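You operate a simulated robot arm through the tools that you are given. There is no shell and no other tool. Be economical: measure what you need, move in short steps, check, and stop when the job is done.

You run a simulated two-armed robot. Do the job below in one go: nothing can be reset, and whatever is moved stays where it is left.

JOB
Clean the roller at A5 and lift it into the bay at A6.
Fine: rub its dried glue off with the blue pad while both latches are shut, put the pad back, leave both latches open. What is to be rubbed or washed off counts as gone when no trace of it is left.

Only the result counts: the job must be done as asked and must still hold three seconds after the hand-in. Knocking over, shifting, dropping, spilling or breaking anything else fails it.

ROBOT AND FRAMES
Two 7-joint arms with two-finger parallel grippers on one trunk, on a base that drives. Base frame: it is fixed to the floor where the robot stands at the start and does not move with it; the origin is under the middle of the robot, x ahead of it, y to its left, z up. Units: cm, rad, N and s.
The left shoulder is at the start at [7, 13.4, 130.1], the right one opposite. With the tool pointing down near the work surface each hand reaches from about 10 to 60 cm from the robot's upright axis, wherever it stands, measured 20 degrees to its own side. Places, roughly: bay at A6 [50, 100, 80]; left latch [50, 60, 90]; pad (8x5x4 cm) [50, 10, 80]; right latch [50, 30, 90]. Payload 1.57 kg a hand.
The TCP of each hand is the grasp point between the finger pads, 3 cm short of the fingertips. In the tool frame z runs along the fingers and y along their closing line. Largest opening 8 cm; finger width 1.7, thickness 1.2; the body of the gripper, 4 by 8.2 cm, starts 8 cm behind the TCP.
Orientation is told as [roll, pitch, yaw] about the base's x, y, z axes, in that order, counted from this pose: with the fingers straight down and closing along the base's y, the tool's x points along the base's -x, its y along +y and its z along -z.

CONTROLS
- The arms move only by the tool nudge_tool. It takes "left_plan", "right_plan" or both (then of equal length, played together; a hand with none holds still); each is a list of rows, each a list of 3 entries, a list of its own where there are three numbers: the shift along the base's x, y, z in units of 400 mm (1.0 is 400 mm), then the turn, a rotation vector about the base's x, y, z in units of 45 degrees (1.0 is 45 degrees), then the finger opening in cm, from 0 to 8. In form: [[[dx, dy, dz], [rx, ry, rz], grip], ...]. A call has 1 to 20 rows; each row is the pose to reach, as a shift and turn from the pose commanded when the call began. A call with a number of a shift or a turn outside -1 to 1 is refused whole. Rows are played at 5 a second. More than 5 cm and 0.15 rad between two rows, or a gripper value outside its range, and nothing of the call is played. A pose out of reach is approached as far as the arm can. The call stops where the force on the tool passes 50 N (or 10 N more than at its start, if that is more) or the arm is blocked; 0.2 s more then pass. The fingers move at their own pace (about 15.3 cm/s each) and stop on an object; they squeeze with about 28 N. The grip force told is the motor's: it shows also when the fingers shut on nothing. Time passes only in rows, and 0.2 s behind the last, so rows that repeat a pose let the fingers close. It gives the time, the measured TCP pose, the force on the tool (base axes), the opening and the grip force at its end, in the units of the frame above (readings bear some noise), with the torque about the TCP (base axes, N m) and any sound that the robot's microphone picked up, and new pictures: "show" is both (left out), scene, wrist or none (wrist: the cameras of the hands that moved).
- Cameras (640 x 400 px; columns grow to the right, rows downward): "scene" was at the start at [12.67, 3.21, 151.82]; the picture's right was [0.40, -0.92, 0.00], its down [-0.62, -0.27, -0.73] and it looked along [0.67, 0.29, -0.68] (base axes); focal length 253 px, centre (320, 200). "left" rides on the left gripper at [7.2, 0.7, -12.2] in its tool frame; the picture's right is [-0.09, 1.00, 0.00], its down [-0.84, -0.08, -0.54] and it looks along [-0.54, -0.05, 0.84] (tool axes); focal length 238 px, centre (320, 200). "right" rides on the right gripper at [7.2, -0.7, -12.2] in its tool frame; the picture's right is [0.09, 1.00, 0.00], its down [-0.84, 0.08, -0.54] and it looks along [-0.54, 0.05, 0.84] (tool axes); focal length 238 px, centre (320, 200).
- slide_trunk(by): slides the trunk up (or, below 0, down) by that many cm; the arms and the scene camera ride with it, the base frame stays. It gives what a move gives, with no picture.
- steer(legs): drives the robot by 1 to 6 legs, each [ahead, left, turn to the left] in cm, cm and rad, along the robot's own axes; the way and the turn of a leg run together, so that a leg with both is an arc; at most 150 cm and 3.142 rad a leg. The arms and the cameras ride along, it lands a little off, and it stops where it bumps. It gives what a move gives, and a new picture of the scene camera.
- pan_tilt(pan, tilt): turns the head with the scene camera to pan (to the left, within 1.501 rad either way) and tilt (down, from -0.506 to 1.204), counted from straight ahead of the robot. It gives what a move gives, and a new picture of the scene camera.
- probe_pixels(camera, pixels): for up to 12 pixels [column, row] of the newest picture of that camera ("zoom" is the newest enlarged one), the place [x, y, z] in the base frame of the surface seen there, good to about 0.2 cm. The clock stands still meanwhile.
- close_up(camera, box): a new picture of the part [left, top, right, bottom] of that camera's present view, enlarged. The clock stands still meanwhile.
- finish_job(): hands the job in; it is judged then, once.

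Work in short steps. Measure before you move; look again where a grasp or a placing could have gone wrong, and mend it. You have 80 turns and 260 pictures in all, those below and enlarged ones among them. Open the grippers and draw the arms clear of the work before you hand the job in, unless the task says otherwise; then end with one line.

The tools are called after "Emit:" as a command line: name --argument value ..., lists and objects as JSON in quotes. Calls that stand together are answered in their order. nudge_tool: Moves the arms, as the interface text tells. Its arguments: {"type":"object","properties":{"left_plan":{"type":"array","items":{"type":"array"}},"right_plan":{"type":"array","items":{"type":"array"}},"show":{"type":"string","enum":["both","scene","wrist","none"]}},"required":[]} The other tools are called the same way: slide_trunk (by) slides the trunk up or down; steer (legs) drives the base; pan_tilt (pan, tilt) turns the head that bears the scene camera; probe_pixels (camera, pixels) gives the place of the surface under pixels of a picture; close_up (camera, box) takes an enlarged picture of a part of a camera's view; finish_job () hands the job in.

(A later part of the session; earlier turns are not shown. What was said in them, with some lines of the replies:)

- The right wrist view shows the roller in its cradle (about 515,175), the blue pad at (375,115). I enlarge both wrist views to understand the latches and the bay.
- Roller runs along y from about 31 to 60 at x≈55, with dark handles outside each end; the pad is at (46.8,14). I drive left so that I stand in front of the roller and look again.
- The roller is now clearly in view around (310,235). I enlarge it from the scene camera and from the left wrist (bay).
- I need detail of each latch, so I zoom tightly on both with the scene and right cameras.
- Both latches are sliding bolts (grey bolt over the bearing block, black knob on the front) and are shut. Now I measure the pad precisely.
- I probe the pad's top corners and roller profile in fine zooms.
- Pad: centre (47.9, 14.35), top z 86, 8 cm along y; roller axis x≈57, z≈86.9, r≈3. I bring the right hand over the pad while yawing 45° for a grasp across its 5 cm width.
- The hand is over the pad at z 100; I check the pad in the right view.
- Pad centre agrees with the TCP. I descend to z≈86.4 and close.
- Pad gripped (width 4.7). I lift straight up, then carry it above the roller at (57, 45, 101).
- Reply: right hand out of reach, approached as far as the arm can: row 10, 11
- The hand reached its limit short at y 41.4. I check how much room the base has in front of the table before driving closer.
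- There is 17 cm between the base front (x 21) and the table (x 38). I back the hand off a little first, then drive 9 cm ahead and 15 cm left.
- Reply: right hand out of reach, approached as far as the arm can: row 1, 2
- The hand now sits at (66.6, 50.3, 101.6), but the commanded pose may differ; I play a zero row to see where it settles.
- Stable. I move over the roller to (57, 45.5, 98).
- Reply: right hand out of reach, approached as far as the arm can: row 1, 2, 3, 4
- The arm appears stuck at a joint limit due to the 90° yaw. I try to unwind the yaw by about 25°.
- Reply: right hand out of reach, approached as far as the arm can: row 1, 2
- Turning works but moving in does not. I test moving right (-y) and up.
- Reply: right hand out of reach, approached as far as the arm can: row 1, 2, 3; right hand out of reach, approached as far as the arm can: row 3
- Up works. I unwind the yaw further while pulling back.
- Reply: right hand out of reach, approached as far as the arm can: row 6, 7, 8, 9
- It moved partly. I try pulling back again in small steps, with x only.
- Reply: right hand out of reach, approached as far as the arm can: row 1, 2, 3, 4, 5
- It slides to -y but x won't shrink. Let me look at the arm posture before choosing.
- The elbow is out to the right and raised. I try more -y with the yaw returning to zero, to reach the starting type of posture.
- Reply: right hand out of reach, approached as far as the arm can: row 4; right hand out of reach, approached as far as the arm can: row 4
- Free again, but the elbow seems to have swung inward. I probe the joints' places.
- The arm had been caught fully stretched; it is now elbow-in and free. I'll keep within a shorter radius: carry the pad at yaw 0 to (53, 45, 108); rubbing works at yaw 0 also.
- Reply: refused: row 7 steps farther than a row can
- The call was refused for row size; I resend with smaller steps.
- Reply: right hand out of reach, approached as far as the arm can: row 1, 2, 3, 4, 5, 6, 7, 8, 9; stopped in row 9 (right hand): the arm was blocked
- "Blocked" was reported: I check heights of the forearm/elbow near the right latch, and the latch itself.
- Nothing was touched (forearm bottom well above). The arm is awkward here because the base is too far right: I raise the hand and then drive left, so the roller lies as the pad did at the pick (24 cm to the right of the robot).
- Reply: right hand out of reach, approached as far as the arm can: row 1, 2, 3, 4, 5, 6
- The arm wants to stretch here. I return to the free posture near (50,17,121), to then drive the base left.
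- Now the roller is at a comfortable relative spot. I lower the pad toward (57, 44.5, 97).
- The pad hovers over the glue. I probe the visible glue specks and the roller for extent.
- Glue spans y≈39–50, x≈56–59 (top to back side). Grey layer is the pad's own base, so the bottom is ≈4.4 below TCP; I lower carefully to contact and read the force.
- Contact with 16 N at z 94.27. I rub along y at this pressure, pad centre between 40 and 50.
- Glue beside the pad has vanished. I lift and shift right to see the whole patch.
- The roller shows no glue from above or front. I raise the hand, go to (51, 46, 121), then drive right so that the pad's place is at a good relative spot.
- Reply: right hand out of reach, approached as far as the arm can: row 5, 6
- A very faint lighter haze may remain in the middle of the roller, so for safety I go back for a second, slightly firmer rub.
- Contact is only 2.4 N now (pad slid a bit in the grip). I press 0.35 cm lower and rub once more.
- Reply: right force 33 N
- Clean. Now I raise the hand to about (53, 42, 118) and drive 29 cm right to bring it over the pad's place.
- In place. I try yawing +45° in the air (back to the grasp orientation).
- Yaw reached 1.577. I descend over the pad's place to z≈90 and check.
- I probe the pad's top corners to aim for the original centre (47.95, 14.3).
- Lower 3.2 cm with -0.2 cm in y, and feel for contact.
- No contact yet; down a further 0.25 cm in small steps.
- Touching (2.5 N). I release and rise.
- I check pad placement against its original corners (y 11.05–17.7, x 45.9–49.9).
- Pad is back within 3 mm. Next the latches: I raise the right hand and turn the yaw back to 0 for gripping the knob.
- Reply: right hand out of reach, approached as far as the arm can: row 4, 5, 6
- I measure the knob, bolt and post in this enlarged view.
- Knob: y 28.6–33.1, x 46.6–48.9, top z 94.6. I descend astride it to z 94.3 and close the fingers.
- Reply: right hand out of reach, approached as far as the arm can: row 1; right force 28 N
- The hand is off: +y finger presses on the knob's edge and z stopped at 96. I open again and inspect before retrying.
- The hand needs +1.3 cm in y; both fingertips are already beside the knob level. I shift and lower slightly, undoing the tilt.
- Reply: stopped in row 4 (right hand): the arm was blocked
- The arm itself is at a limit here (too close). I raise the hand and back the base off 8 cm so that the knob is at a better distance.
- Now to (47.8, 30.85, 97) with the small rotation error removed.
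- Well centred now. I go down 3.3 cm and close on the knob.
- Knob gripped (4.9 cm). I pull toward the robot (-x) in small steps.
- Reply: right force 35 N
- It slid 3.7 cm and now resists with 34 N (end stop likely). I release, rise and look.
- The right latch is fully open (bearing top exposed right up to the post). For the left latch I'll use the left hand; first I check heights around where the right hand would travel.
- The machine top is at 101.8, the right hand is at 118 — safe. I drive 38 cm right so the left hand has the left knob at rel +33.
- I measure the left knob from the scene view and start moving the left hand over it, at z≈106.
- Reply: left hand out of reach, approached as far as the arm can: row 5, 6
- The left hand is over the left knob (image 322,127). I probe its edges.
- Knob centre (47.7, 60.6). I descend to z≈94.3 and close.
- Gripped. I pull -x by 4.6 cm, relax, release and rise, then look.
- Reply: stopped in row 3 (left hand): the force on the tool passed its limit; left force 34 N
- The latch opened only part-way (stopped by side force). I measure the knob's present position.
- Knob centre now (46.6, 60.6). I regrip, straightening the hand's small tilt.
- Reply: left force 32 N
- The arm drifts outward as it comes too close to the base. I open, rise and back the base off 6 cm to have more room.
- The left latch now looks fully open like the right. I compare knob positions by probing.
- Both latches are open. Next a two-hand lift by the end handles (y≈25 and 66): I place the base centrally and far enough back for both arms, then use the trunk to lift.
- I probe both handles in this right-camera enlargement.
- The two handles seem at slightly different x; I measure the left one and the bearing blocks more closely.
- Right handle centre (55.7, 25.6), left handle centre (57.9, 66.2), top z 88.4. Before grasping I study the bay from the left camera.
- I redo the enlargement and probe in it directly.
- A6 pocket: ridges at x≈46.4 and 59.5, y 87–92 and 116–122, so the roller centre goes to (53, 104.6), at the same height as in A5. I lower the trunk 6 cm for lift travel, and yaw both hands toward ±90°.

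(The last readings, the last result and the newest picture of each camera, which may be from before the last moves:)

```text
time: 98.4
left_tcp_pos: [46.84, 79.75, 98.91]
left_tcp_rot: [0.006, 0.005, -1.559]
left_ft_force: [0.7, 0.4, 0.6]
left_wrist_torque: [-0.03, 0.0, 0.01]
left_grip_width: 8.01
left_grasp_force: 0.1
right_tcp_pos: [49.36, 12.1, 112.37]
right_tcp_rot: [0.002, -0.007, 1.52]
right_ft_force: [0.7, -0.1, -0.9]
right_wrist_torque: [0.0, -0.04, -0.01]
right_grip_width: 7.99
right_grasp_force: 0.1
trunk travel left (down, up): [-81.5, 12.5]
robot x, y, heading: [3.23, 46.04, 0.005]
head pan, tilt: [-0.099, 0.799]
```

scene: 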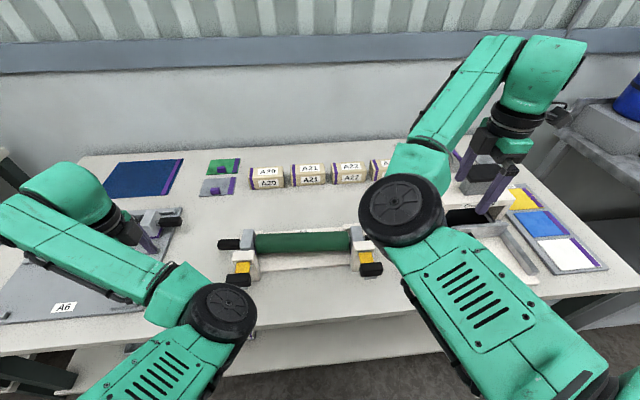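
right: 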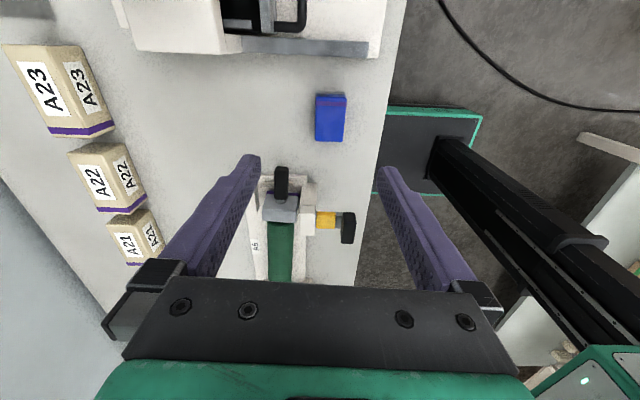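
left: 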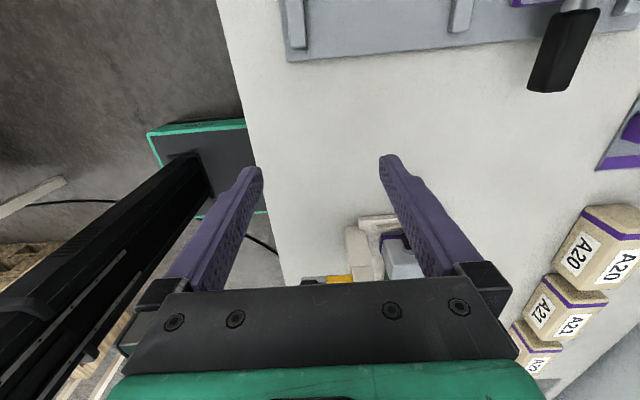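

Both yaws are right. I bring both hands above their handles at z≈99.

Emit:
nudge_tool --left_plan '[[[0.055, -0.07, 0], [0, 0, -0.03], 8], [[0.11, -0.14, 0], [0, 0, -0.06], 8], [[0.165, -0.21, 0], [0, 0, -0.083], 8], [[0.22, -0.275, 0], [0, 0, -0.083], 8], [[0.277, -0.339, 0], [0, 0, -0.083], 8], [[0.277, -0.339, 0], [0, 0, -0.083], 8]]' --right_plan '[[[0.03, 0.06, -0.06], [0, 0, 0], 8], [[0.06, 0.12, -0.12], [0, 0, 0], 8], [[0.09, 0.18, -0.18], [0, 0, 0], 8], [[0.12, 0.24, -0.24], [0, 0, 0], 8], [[0.145, 0.3, -0.3], [0, 0, 0], 8], [[0.158, 0.3375, -0.3375], [0, 0, 0], 8]]'

```text
time: 99.8
left_tcp_pos: [58.05, 65.77, 98.83]
left_tcp_rot: [0.008, -0.001, -1.627]
left_ft_force: [-0.3, -0.4, -0.4]
left_wrist_torque: [0.0, -0.02, 0.02]
left_grip_width: 8.01
left_grasp_force: 0.0
right_tcp_pos: [55.7, 25.6, 99.02]
right_tcp_rot: [-0.002, -0.006, 1.514]
right_ft_force: [0.2, -0.4, 0.1]
right_wrist_torque: [0.01, -0.01, 0.0]
right_grip_width: 7.99
right_grasp_force: 0.1
right hand out of reach, approached as far as the arm can: row 1, 2, 3, 4
trunk travel left (down, up): [-81.5, 12.5]
robot x, y, heading: [3.45, 46.29, 0.001]
head pan, tilt: [-0.099, 0.799]
```

scene: 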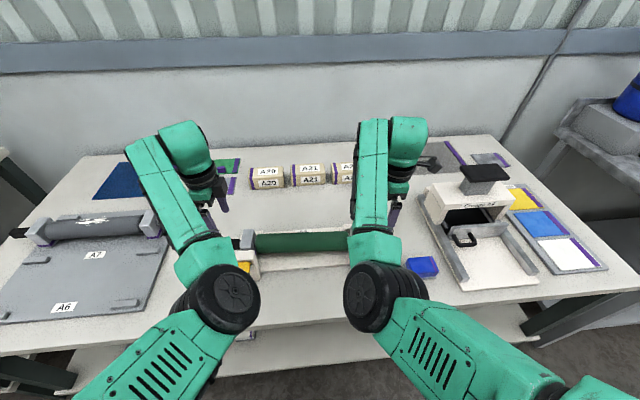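
right: 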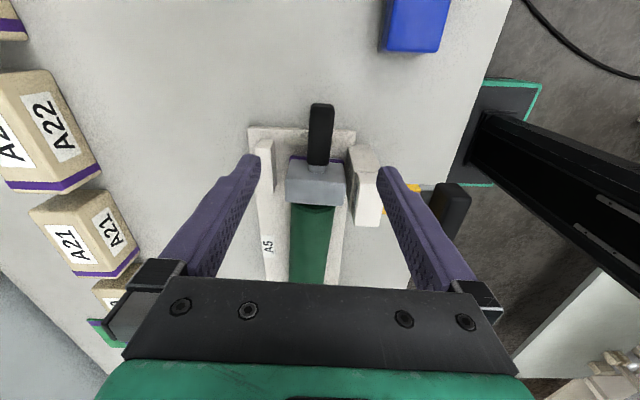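
left: 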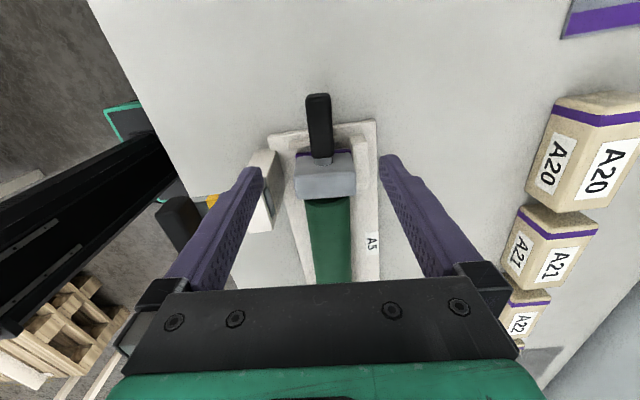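

Both hands are above their handles. I check elbow heights over the latch knobs and the handle positions in both wrist views.

Emit:
probe_pixels --camera "scene" --pixels '[[180, 305], [235, 290], [225, 260], [200, 240], [370, 295], [360, 260], [345, 300]]'

Emit:
probe_pixels --camera "right" --pixels '[[313, 110], [330, 110], [310, 150], [328, 152], [320, 130]]'

Emit:
probe_pixels --camera "left" --pixels '[[309, 100], [327, 100], [313, 148], [330, 148], [320, 125]]'

```text
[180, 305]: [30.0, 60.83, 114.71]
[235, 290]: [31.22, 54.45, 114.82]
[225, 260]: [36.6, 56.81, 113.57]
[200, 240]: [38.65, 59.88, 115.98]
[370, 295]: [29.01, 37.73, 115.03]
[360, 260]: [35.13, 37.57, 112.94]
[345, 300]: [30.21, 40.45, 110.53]
```

```text
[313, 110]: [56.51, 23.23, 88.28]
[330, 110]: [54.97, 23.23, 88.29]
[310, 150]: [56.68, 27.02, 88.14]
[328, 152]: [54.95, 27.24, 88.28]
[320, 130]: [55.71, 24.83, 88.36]
```

```text
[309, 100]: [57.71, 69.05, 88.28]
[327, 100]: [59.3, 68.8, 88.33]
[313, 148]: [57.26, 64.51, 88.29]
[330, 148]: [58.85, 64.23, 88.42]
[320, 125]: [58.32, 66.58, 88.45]
```

Clearances are fine. I lower both hands to z≈87.3 with a small left-hand correction.

Emit:
nudge_tool --left_plan '[[[0.003, 0.015, -0.08], [0, 0, 0], 8], [[0.003, 0.015, -0.16], [0, 0, 0], 8], [[0.003, 0.015, -0.24], [0, 0, 0], 8], [[0.003, 0.015, -0.289], [0, 0, 0], 8], [[0.003, 0.015, -0.289], [0, 0, 0], 8]]' --right_plan '[[[0.001, 0, -0.08], [0, 0, 0], 8], [[0.001, 0, -0.16], [0, 0, 0], 8], [[0.001, 0, -0.24], [0, 0, 0], 8], [[0.001, 0, -0.293], [0, 0, 0], 8], [[0.001, 0, -0.293], [0, 0, 0], 8]]'

```text
time: 101.0
left_tcp_pos: [58.0, 66.4, 87.33]
left_tcp_rot: [0.009, 0.001, -1.626]
left_ft_force: [-0.7, 0.0, 0.3]
left_wrist_torque: [0.03, -0.03, -0.01]
left_grip_width: 8.01
left_grasp_force: 0.0
right_tcp_pos: [55.79, 25.62, 87.24]
right_tcp_rot: [0.0, -0.008, 1.518]
right_ft_force: [0.2, 0.0, 1.0]
right_wrist_torque: [0.01, -0.05, 0.0]
right_grip_width: 7.99
right_grasp_force: 0.1
trunk travel left (down, up): [-81.5, 12.5]
robot x, y, heading: [3.0, 46.07, -0.0]
head pan, tilt: [-0.099, 0.799]
```

scene: 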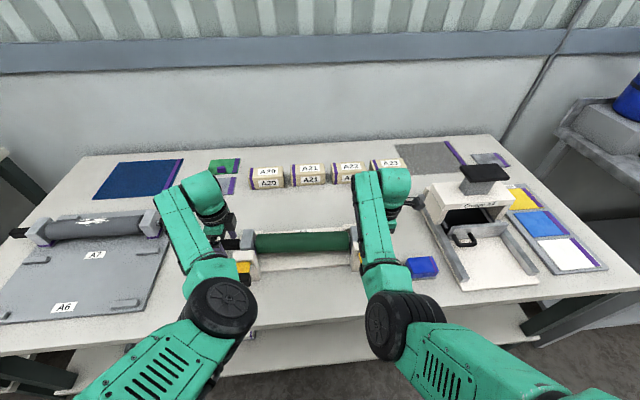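
right: 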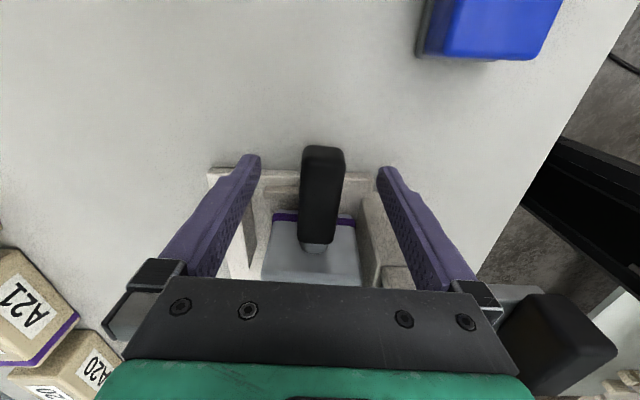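
left: 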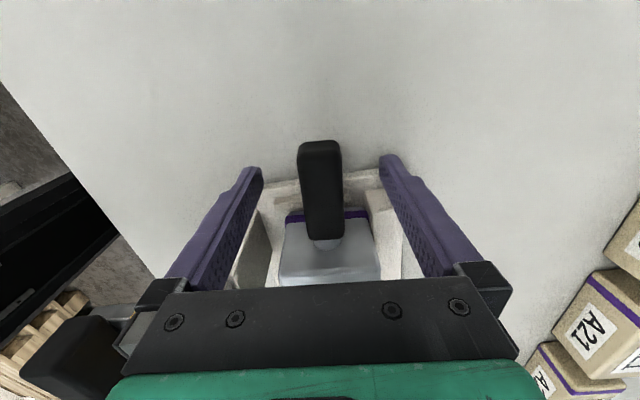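

Well straddled on both sides. I close both hands on the handles.

Emit:
nudge_tool --left_plan '[[[0, 0, 0], [0, 0, 0], 4], [[0, 0, 0], [0, 0, 0], 1.5], [[0, 0, 0], [0, 0, 0], 1], [[0, 0, 0], [0, 0, 0], 1]]' --right_plan '[[[0, 0, 0], [0, 0, 0], 4], [[0, 0, 0], [0, 0, 0], 1.5], [[0, 0, 0], [0, 0, 0], 1], [[0, 0, 0], [0, 0, 0], 1]]' --show "wrist"

```text
time: 102.0
left_tcp_pos: [58.17, 66.52, 87.32]
left_tcp_rot: [0.007, -0.002, -1.627]
left_ft_force: [4.2, 1.8, -0.1]
left_wrist_torque: [-0.2, 0.4, 0.13]
left_grip_width: 2.4
left_grasp_force: 27.7
right_tcp_pos: [55.72, 25.4, 87.36]
right_tcp_rot: [0.001, -0.006, 1.519]
right_ft_force: [-3.3, -1.5, 0.2]
right_wrist_torque: [0.03, -0.1, -0.11]
right_grip_width: 2.38
right_grasp_force: 28.1
trunk travel left (down, up): [-81.5, 12.5]
robot x, y, heading: [3.87, 45.88, 0.005]
head pan, tilt: [-0.099, 0.799]
```

right: 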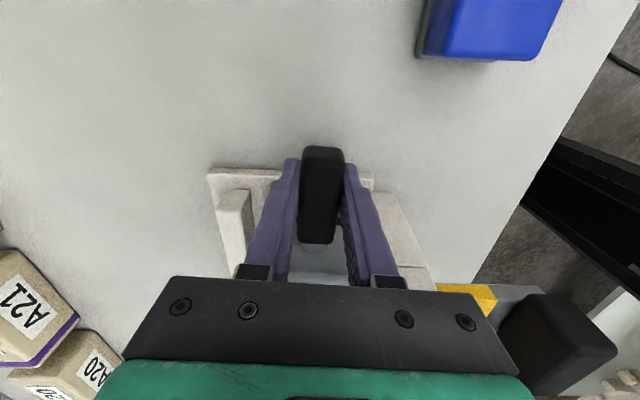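
left: 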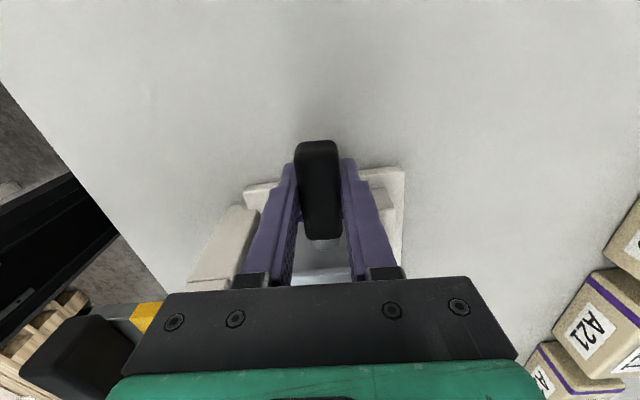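

Both handles are held (2.4 cm, 28 N). I lift 3 cm with the trunk and check the loads.

Emit:
slide_trunk --by 3

Emit:
close_up --camera "scene" --box '[180, 180, 460, 330]'

```text
time: 102.8
left_tcp_pos: [58.14, 66.52, 90.15]
left_tcp_rot: [0.004, 0.0, -1.629]
left_ft_force: [0.1, 2.6, -4.3]
left_wrist_torque: [-0.92, 0.49, 0.25]
left_grip_width: 2.41
left_grasp_force: 28.5
right_tcp_pos: [55.91, 25.55, 90.09]
right_tcp_rot: [0.004, -0.006, 1.518]
right_ft_force: [0.4, -3.5, -8.9]
right_wrist_torque: [-0.19, -0.39, -0.29]
right_grip_width: 2.37
right_grasp_force: 28.1
trunk travel left (down, up): [-84.5, 9.5]
robot x, y, heading: [3.23, 46.27, 0.006]
head pan, tilt: [-0.099, 0.799]
```

```text
2.29 times, centred on (320, 255) of scene
5 turns are left
```

zoom: 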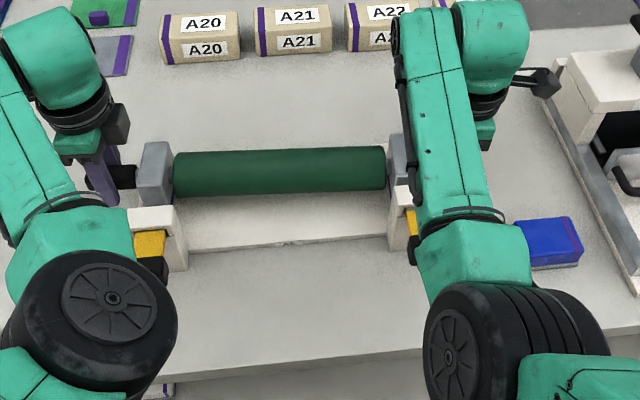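

The roller is lifted freely (loads ≈4 and 9 N). With few turns left, I lift a further 9 cm and drive it to the bay: 55.8 cm left, then 3.9 cm back with a 0.054 rad turn to square it.

Emit:
slide_trunk --by 9

Emit:
steer --legs '[[0, 55.76, 0], [-3.87, 0, 0.054]]'

```text
time: 104.0
left_tcp_pos: [58.23, 66.32, 99.17]
left_tcp_rot: [0.004, 0.001, -1.627]
left_ft_force: [-0.2, 1.3, -6.3]
left_wrist_torque: [0.0, 0.27, 0.02]
left_grip_width: 2.38
left_grasp_force: 27.5
right_tcp_pos: [55.85, 25.45, 99.12]
right_tcp_rot: [0.004, -0.006, 1.52]
right_ft_force: [1.2, -1.9, -6.7]
right_wrist_torque: [-0.26, -0.25, -0.32]
right_grip_width: 2.37
right_grasp_force: 28.1
trunk travel left (down, up): [-93.5, 0.5]
robot x, y, heading: [3.32, 46.37, 0.005]
head pan, tilt: [-0.099, 0.799]
```

```text
time: 107.7
left_tcp_pos: [53.88, 124.55, 98.81]
left_tcp_rot: [-0.004, 0.006, -1.573]
left_ft_force: [1.2, 1.9, -7.4]
left_wrist_torque: [0.05, 0.44, 0.07]
left_grip_width: 2.39
left_grasp_force: 28.0
right_tcp_pos: [53.74, 83.56, 98.8]
right_tcp_rot: [0.011, -0.008, 1.574]
right_ft_force: [1.6, -2.1, -6.7]
right_wrist_torque: [0.16, -0.27, -0.19]
right_grip_width: 2.38
right_grasp_force: 27.8
trunk travel left (down, up): [-93.5, 0.5]
robot x, y, heading: [-0.67, 101.47, 0.058]
head pan, tilt: [-0.099, 0.799]
4 turns are left
```

scene: 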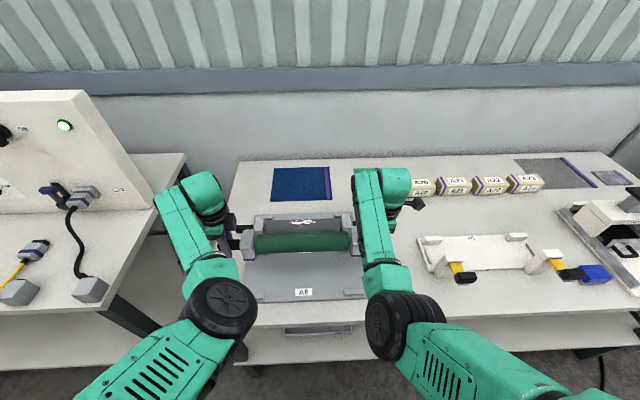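

Two calls counted as one turn; 4 left. The roller's centre is at (53.8, 104.05); I shift it by (-0.8, +0.5), lower it 9.5 cm by the trunk, and look.

Emit:
nudge_tool --left_plan '[[[-0.01, 0.006, 0], [0, 0, 0], 1], [[-0.02, 0.012, 0], [0, 0, 0], 1], [[-0.02, 0.012, 0], [0, 0, 0], 1]]' --right_plan '[[[-0.01, 0.006, 0], [0, 0, 0], 1], [[-0.02, 0.012, 0], [0, 0, 0], 1], [[-0.02, 0.012, 0], [0, 0, 0], 1]]' --show "none"

Emit:
slide_trunk --by -9.5

Emit:
close_up --camera "scene" --box '[210, 190, 420, 320]'

Emit:
close_up --camera "right" --box '[120, 100, 520, 350]'

Emit:
probe_pixels --camera "zoom" --pixels '[[320, 100], [320, 150], [200, 200], [440, 200]]'

```text
time: 108.5
left_tcp_pos: [52.43, 125.47, 99.44]
left_tcp_rot: [0.006, 0.001, -1.568]
left_ft_force: [-2.1, -20.1, -7.2]
left_wrist_torque: [-0.9, 0.54, -0.17]
left_grip_width: 2.4
left_grasp_force: 28.1
right_tcp_pos: [52.37, 84.49, 99.14]
right_tcp_rot: [0.004, -0.01, 1.574]
right_ft_force: [0.9, 20.6, -6.0]
right_wrist_torque: [0.69, -0.56, -0.42]
right_grip_width: 2.41
right_grasp_force: 27.6
trunk travel left (down, up): [-93.5, 0.5]
robot x, y, heading: [-0.48, 101.72, 0.054]
head pan, tilt: [-0.099, 0.799]
```

```text
time: 109.8
left_tcp_pos: [52.23, 125.39, 89.74]
left_tcp_rot: [0.002, 0.002, -1.568]
left_ft_force: [-1.1, -29.5, -3.4]
left_wrist_torque: [-0.56, 0.19, -0.01]
left_grip_width: 2.39
left_grasp_force: 28.2
right_tcp_pos: [52.31, 84.51, 89.7]
right_tcp_rot: [0.003, -0.013, 1.576]
right_ft_force: [-0.5, 28.9, -9.3]
right_wrist_torque: [-0.63, -0.16, -0.26]
right_grip_width: 2.41
right_grasp_force: 27.9
trunk travel left (down, up): [-84.0, 10.0]
robot x, y, heading: [-0.22, 101.24, 0.053]
head pan, tilt: [-0.099, 0.799]
```

```text
3.05 times, centred on (315, 255) of scene
```

zoom: 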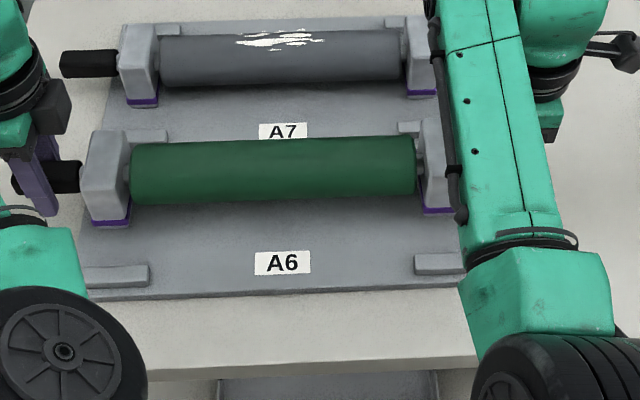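

```text
1.60 times, centred on (320, 225) of right
```

zoom: 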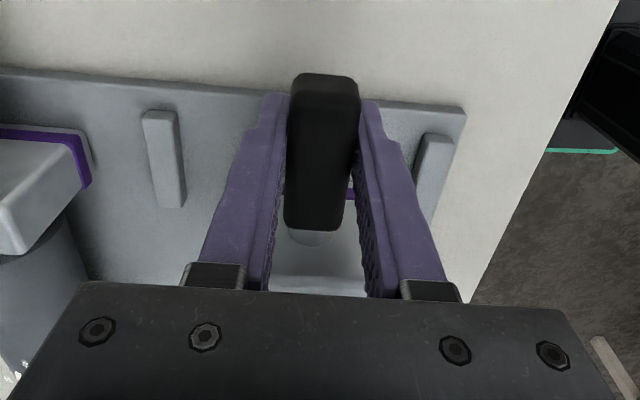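

```text
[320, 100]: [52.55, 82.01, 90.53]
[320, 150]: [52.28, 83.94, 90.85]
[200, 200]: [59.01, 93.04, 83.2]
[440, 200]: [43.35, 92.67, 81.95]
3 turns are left
```

The roller hangs squarely over the A6 pocket at (52.3, 104.9), about 2.4 cm up. I lower it, relieve the arms' mutual pull, settle, release and rise.

Emit:
slide_trunk --by -2.3

Emit:
nudge_tool --left_plan '[[[0, -0.003, -0.001], [0, 0, 0], 1], [[0, -0.005, -0.003], [0, 0, 0], 1], [[0, -0.005, -0.004], [0, 0, 0], 1], [[0, -0.005, -0.004], [0, 0, 0], 1], [[0, -0.005, -0.004], [0, 0, 0], 5], [[0, -0.005, -0.004], [0, 0, 0], 6], [[0, -0.005, -0.004], [0, 0, 0], 6], [[0, -0.005, 0.02], [0, 0, 0], 6], [[0, -0.005, 0.06], [0, 0, 0], 6], [[0, -0.005, 0.12], [0, 0, 0], 6], [[0, -0.005, 0.2], [0, 0, 0], 6], [[0, -0.005, 0.28], [0, 0, 0], 6]]' --right_plan '[[[0, 0.003, -0.001], [0, 0, 0], 1], [[0, 0.005, -0.003], [0, 0, 0], 1], [[0, 0.005, -0.004], [0, 0, 0], 1], [[0, 0.005, -0.004], [0, 0, 0], 1], [[0, 0.005, -0.004], [0, 0, 0], 5], [[0, 0.005, -0.004], [0, 0, 0], 6], [[0, 0.005, -0.004], [0, 0, 0], 6], [[0, 0.005, 0.02], [0, 0, 0], 6], [[0, 0.005, 0.06], [0, 0, 0], 6], [[0, 0.005, 0.12], [0, 0, 0], 6], [[0, 0.005, 0.2], [0, 0, 0], 6], [[0, 0.005, 0.28], [0, 0, 0], 6]]' --show "both"

Emit:
close_up --camera "scene" --box '[210, 190, 420, 320]'

Emit:
probe_pixels --camera "zoom" --pixels '[[270, 160], [105, 150], [430, 150], [60, 175], [270, 150]]'

```text
time: 110.5
left_tcp_pos: [52.25, 125.54, 87.46]
left_tcp_rot: [0.004, 0.003, -1.568]
left_ft_force: [-1.5, -28.6, -5.4]
left_wrist_torque: [-0.16, 0.22, -0.13]
left_grip_width: 2.4
left_grasp_force: 28.0
right_tcp_pos: [52.17, 84.52, 87.24]
right_tcp_rot: [0.003, -0.014, 1.573]
right_ft_force: [1.3, 29.1, -8.1]
right_wrist_torque: [-0.4, -0.17, -0.29]
right_grip_width: 2.38
right_grasp_force: 28.2
trunk travel left (down, up): [-81.7, 12.3]
robot x, y, heading: [-0.74, 101.56, 0.057]
head pan, tilt: [-0.099, 0.799]
```

```text
time: 113.0
left_tcp_pos: [52.09, 125.14, 98.72]
left_tcp_rot: [0.004, 0.002, -1.573]
left_ft_force: [-0.1, -0.7, -0.2]
left_wrist_torque: [-0.03, 0.03, -0.01]
left_grip_width: 6.03
left_grasp_force: 0.1
right_tcp_pos: [52.06, 84.54, 98.72]
right_tcp_rot: [0.002, -0.008, 1.572]
right_ft_force: [0.1, -0.5, 0.2]
right_wrist_torque: [0.01, -0.02, -0.01]
right_grip_width: 6.01
right_grasp_force: 0.1
trunk travel left (down, up): [-81.7, 12.3]
robot x, y, heading: [-0.53, 101.34, 0.056]
head pan, tilt: [-0.099, 0.799]
```

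scene: 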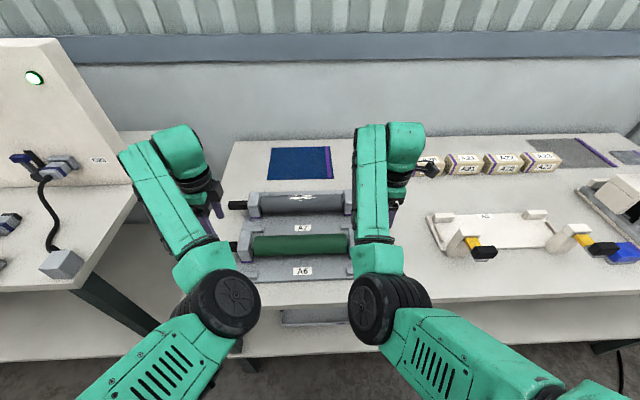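
right: 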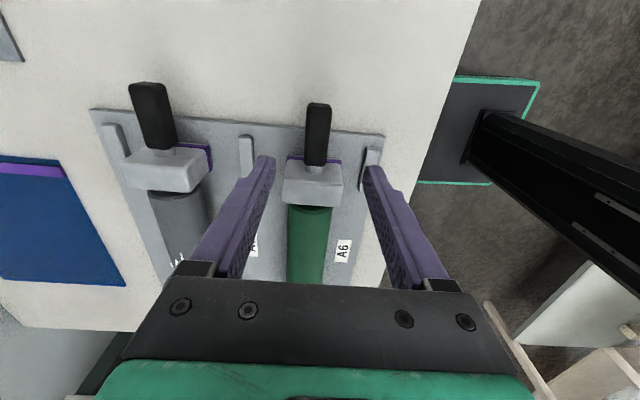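
left: 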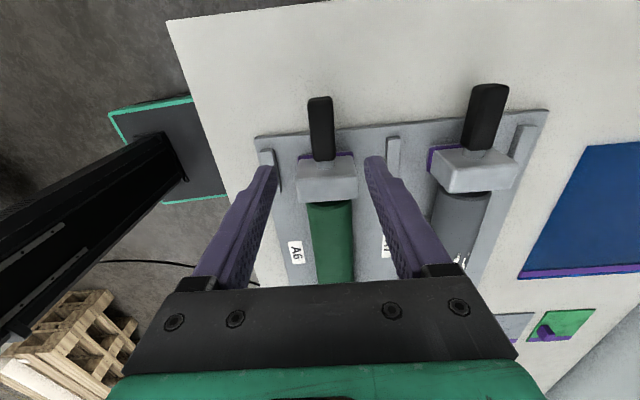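

```text
3.05 times, centred on (315, 255) of scene
```

zoom: 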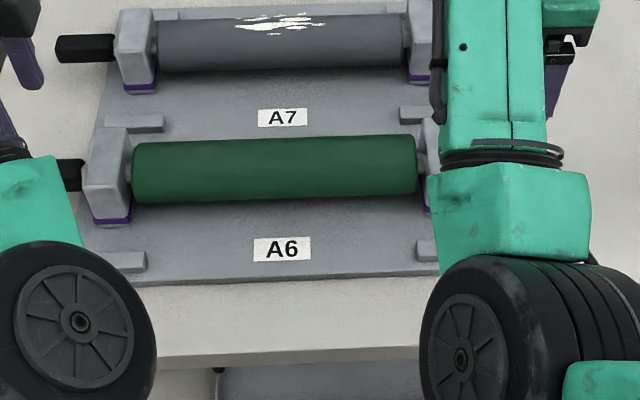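

```text
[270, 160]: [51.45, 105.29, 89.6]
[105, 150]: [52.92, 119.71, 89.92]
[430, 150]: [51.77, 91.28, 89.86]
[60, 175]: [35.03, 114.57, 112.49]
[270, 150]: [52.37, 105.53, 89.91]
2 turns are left
```

The roller sits level in A6 (top z 89.9, same as A7's), both latches stay open, the pad is in place. I raise the trunk and back the robot away to draw the arms clear.

Emit:
slide_trunk --by 10

Emit:
steer --legs '[[-15, 0, 0]]'

```text
time: 114.4
left_tcp_pos: [52.15, 125.03, 108.83]
left_tcp_rot: [0.007, -0.001, -1.573]
left_ft_force: [0.0, -0.4, -0.1]
left_wrist_torque: [-0.01, -0.02, 0.0]
left_grip_width: 5.99
left_grasp_force: 0.1
right_tcp_pos: [52.1, 84.5, 108.68]
right_tcp_rot: [0.002, -0.007, 1.574]
right_ft_force: [0.1, 0.1, -0.6]
right_wrist_torque: [0.0, 0.03, -0.01]
right_grip_width: 6.02
right_grasp_force: 0.1
trunk travel left (down, up): [-91.7, 2.3]
robot x, y, heading: [-0.9, 101.49, 0.059]
head pan, tilt: [-0.099, 0.799]
```

```text
time: 115.8
left_tcp_pos: [37.62, 124.27, 108.65]
left_tcp_rot: [0.002, 0.002, -1.573]
left_ft_force: [0.0, -0.1, 0.0]
left_wrist_torque: [0.01, 0.02, -0.04]
left_grip_width: 5.99
left_grasp_force: 0.1
right_tcp_pos: [37.5, 83.57, 108.54]
right_tcp_rot: [0.004, -0.009, 1.574]
right_ft_force: [1.4, 0.3, 0.6]
right_wrist_torque: [0.0, 0.0, 0.01]
right_grip_width: 6.01
right_grasp_force: 0.0
trunk travel left (down, up): [-91.7, 2.3]
robot x, y, heading: [-15.47, 100.85, 0.051]
head pan, tilt: [-0.099, 0.799]
1 turns are left
```

scene: 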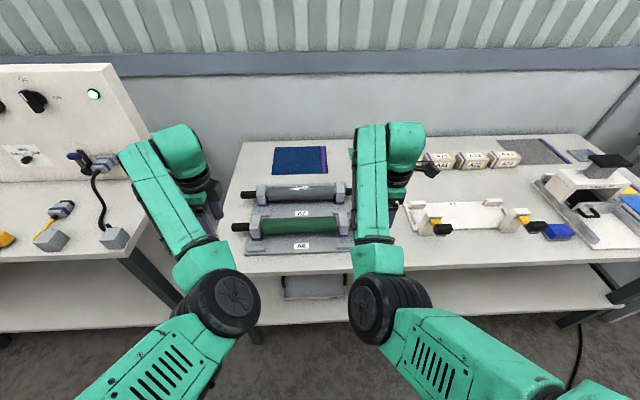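

The scene shows the clean roller in A6, both latches open, the pad back in its place and the arms clear, so I hand the job in.

Emit:
finish_job

```text
The job is handed in.
```

I rubbed the glue off the A5 roller with both latches shut, and no trace showed in the close-ups, though I never saw the underside. The roller now sits level in A6, the pad is back within about 3 mm of its spot, both latches are open, and the arms are clear.
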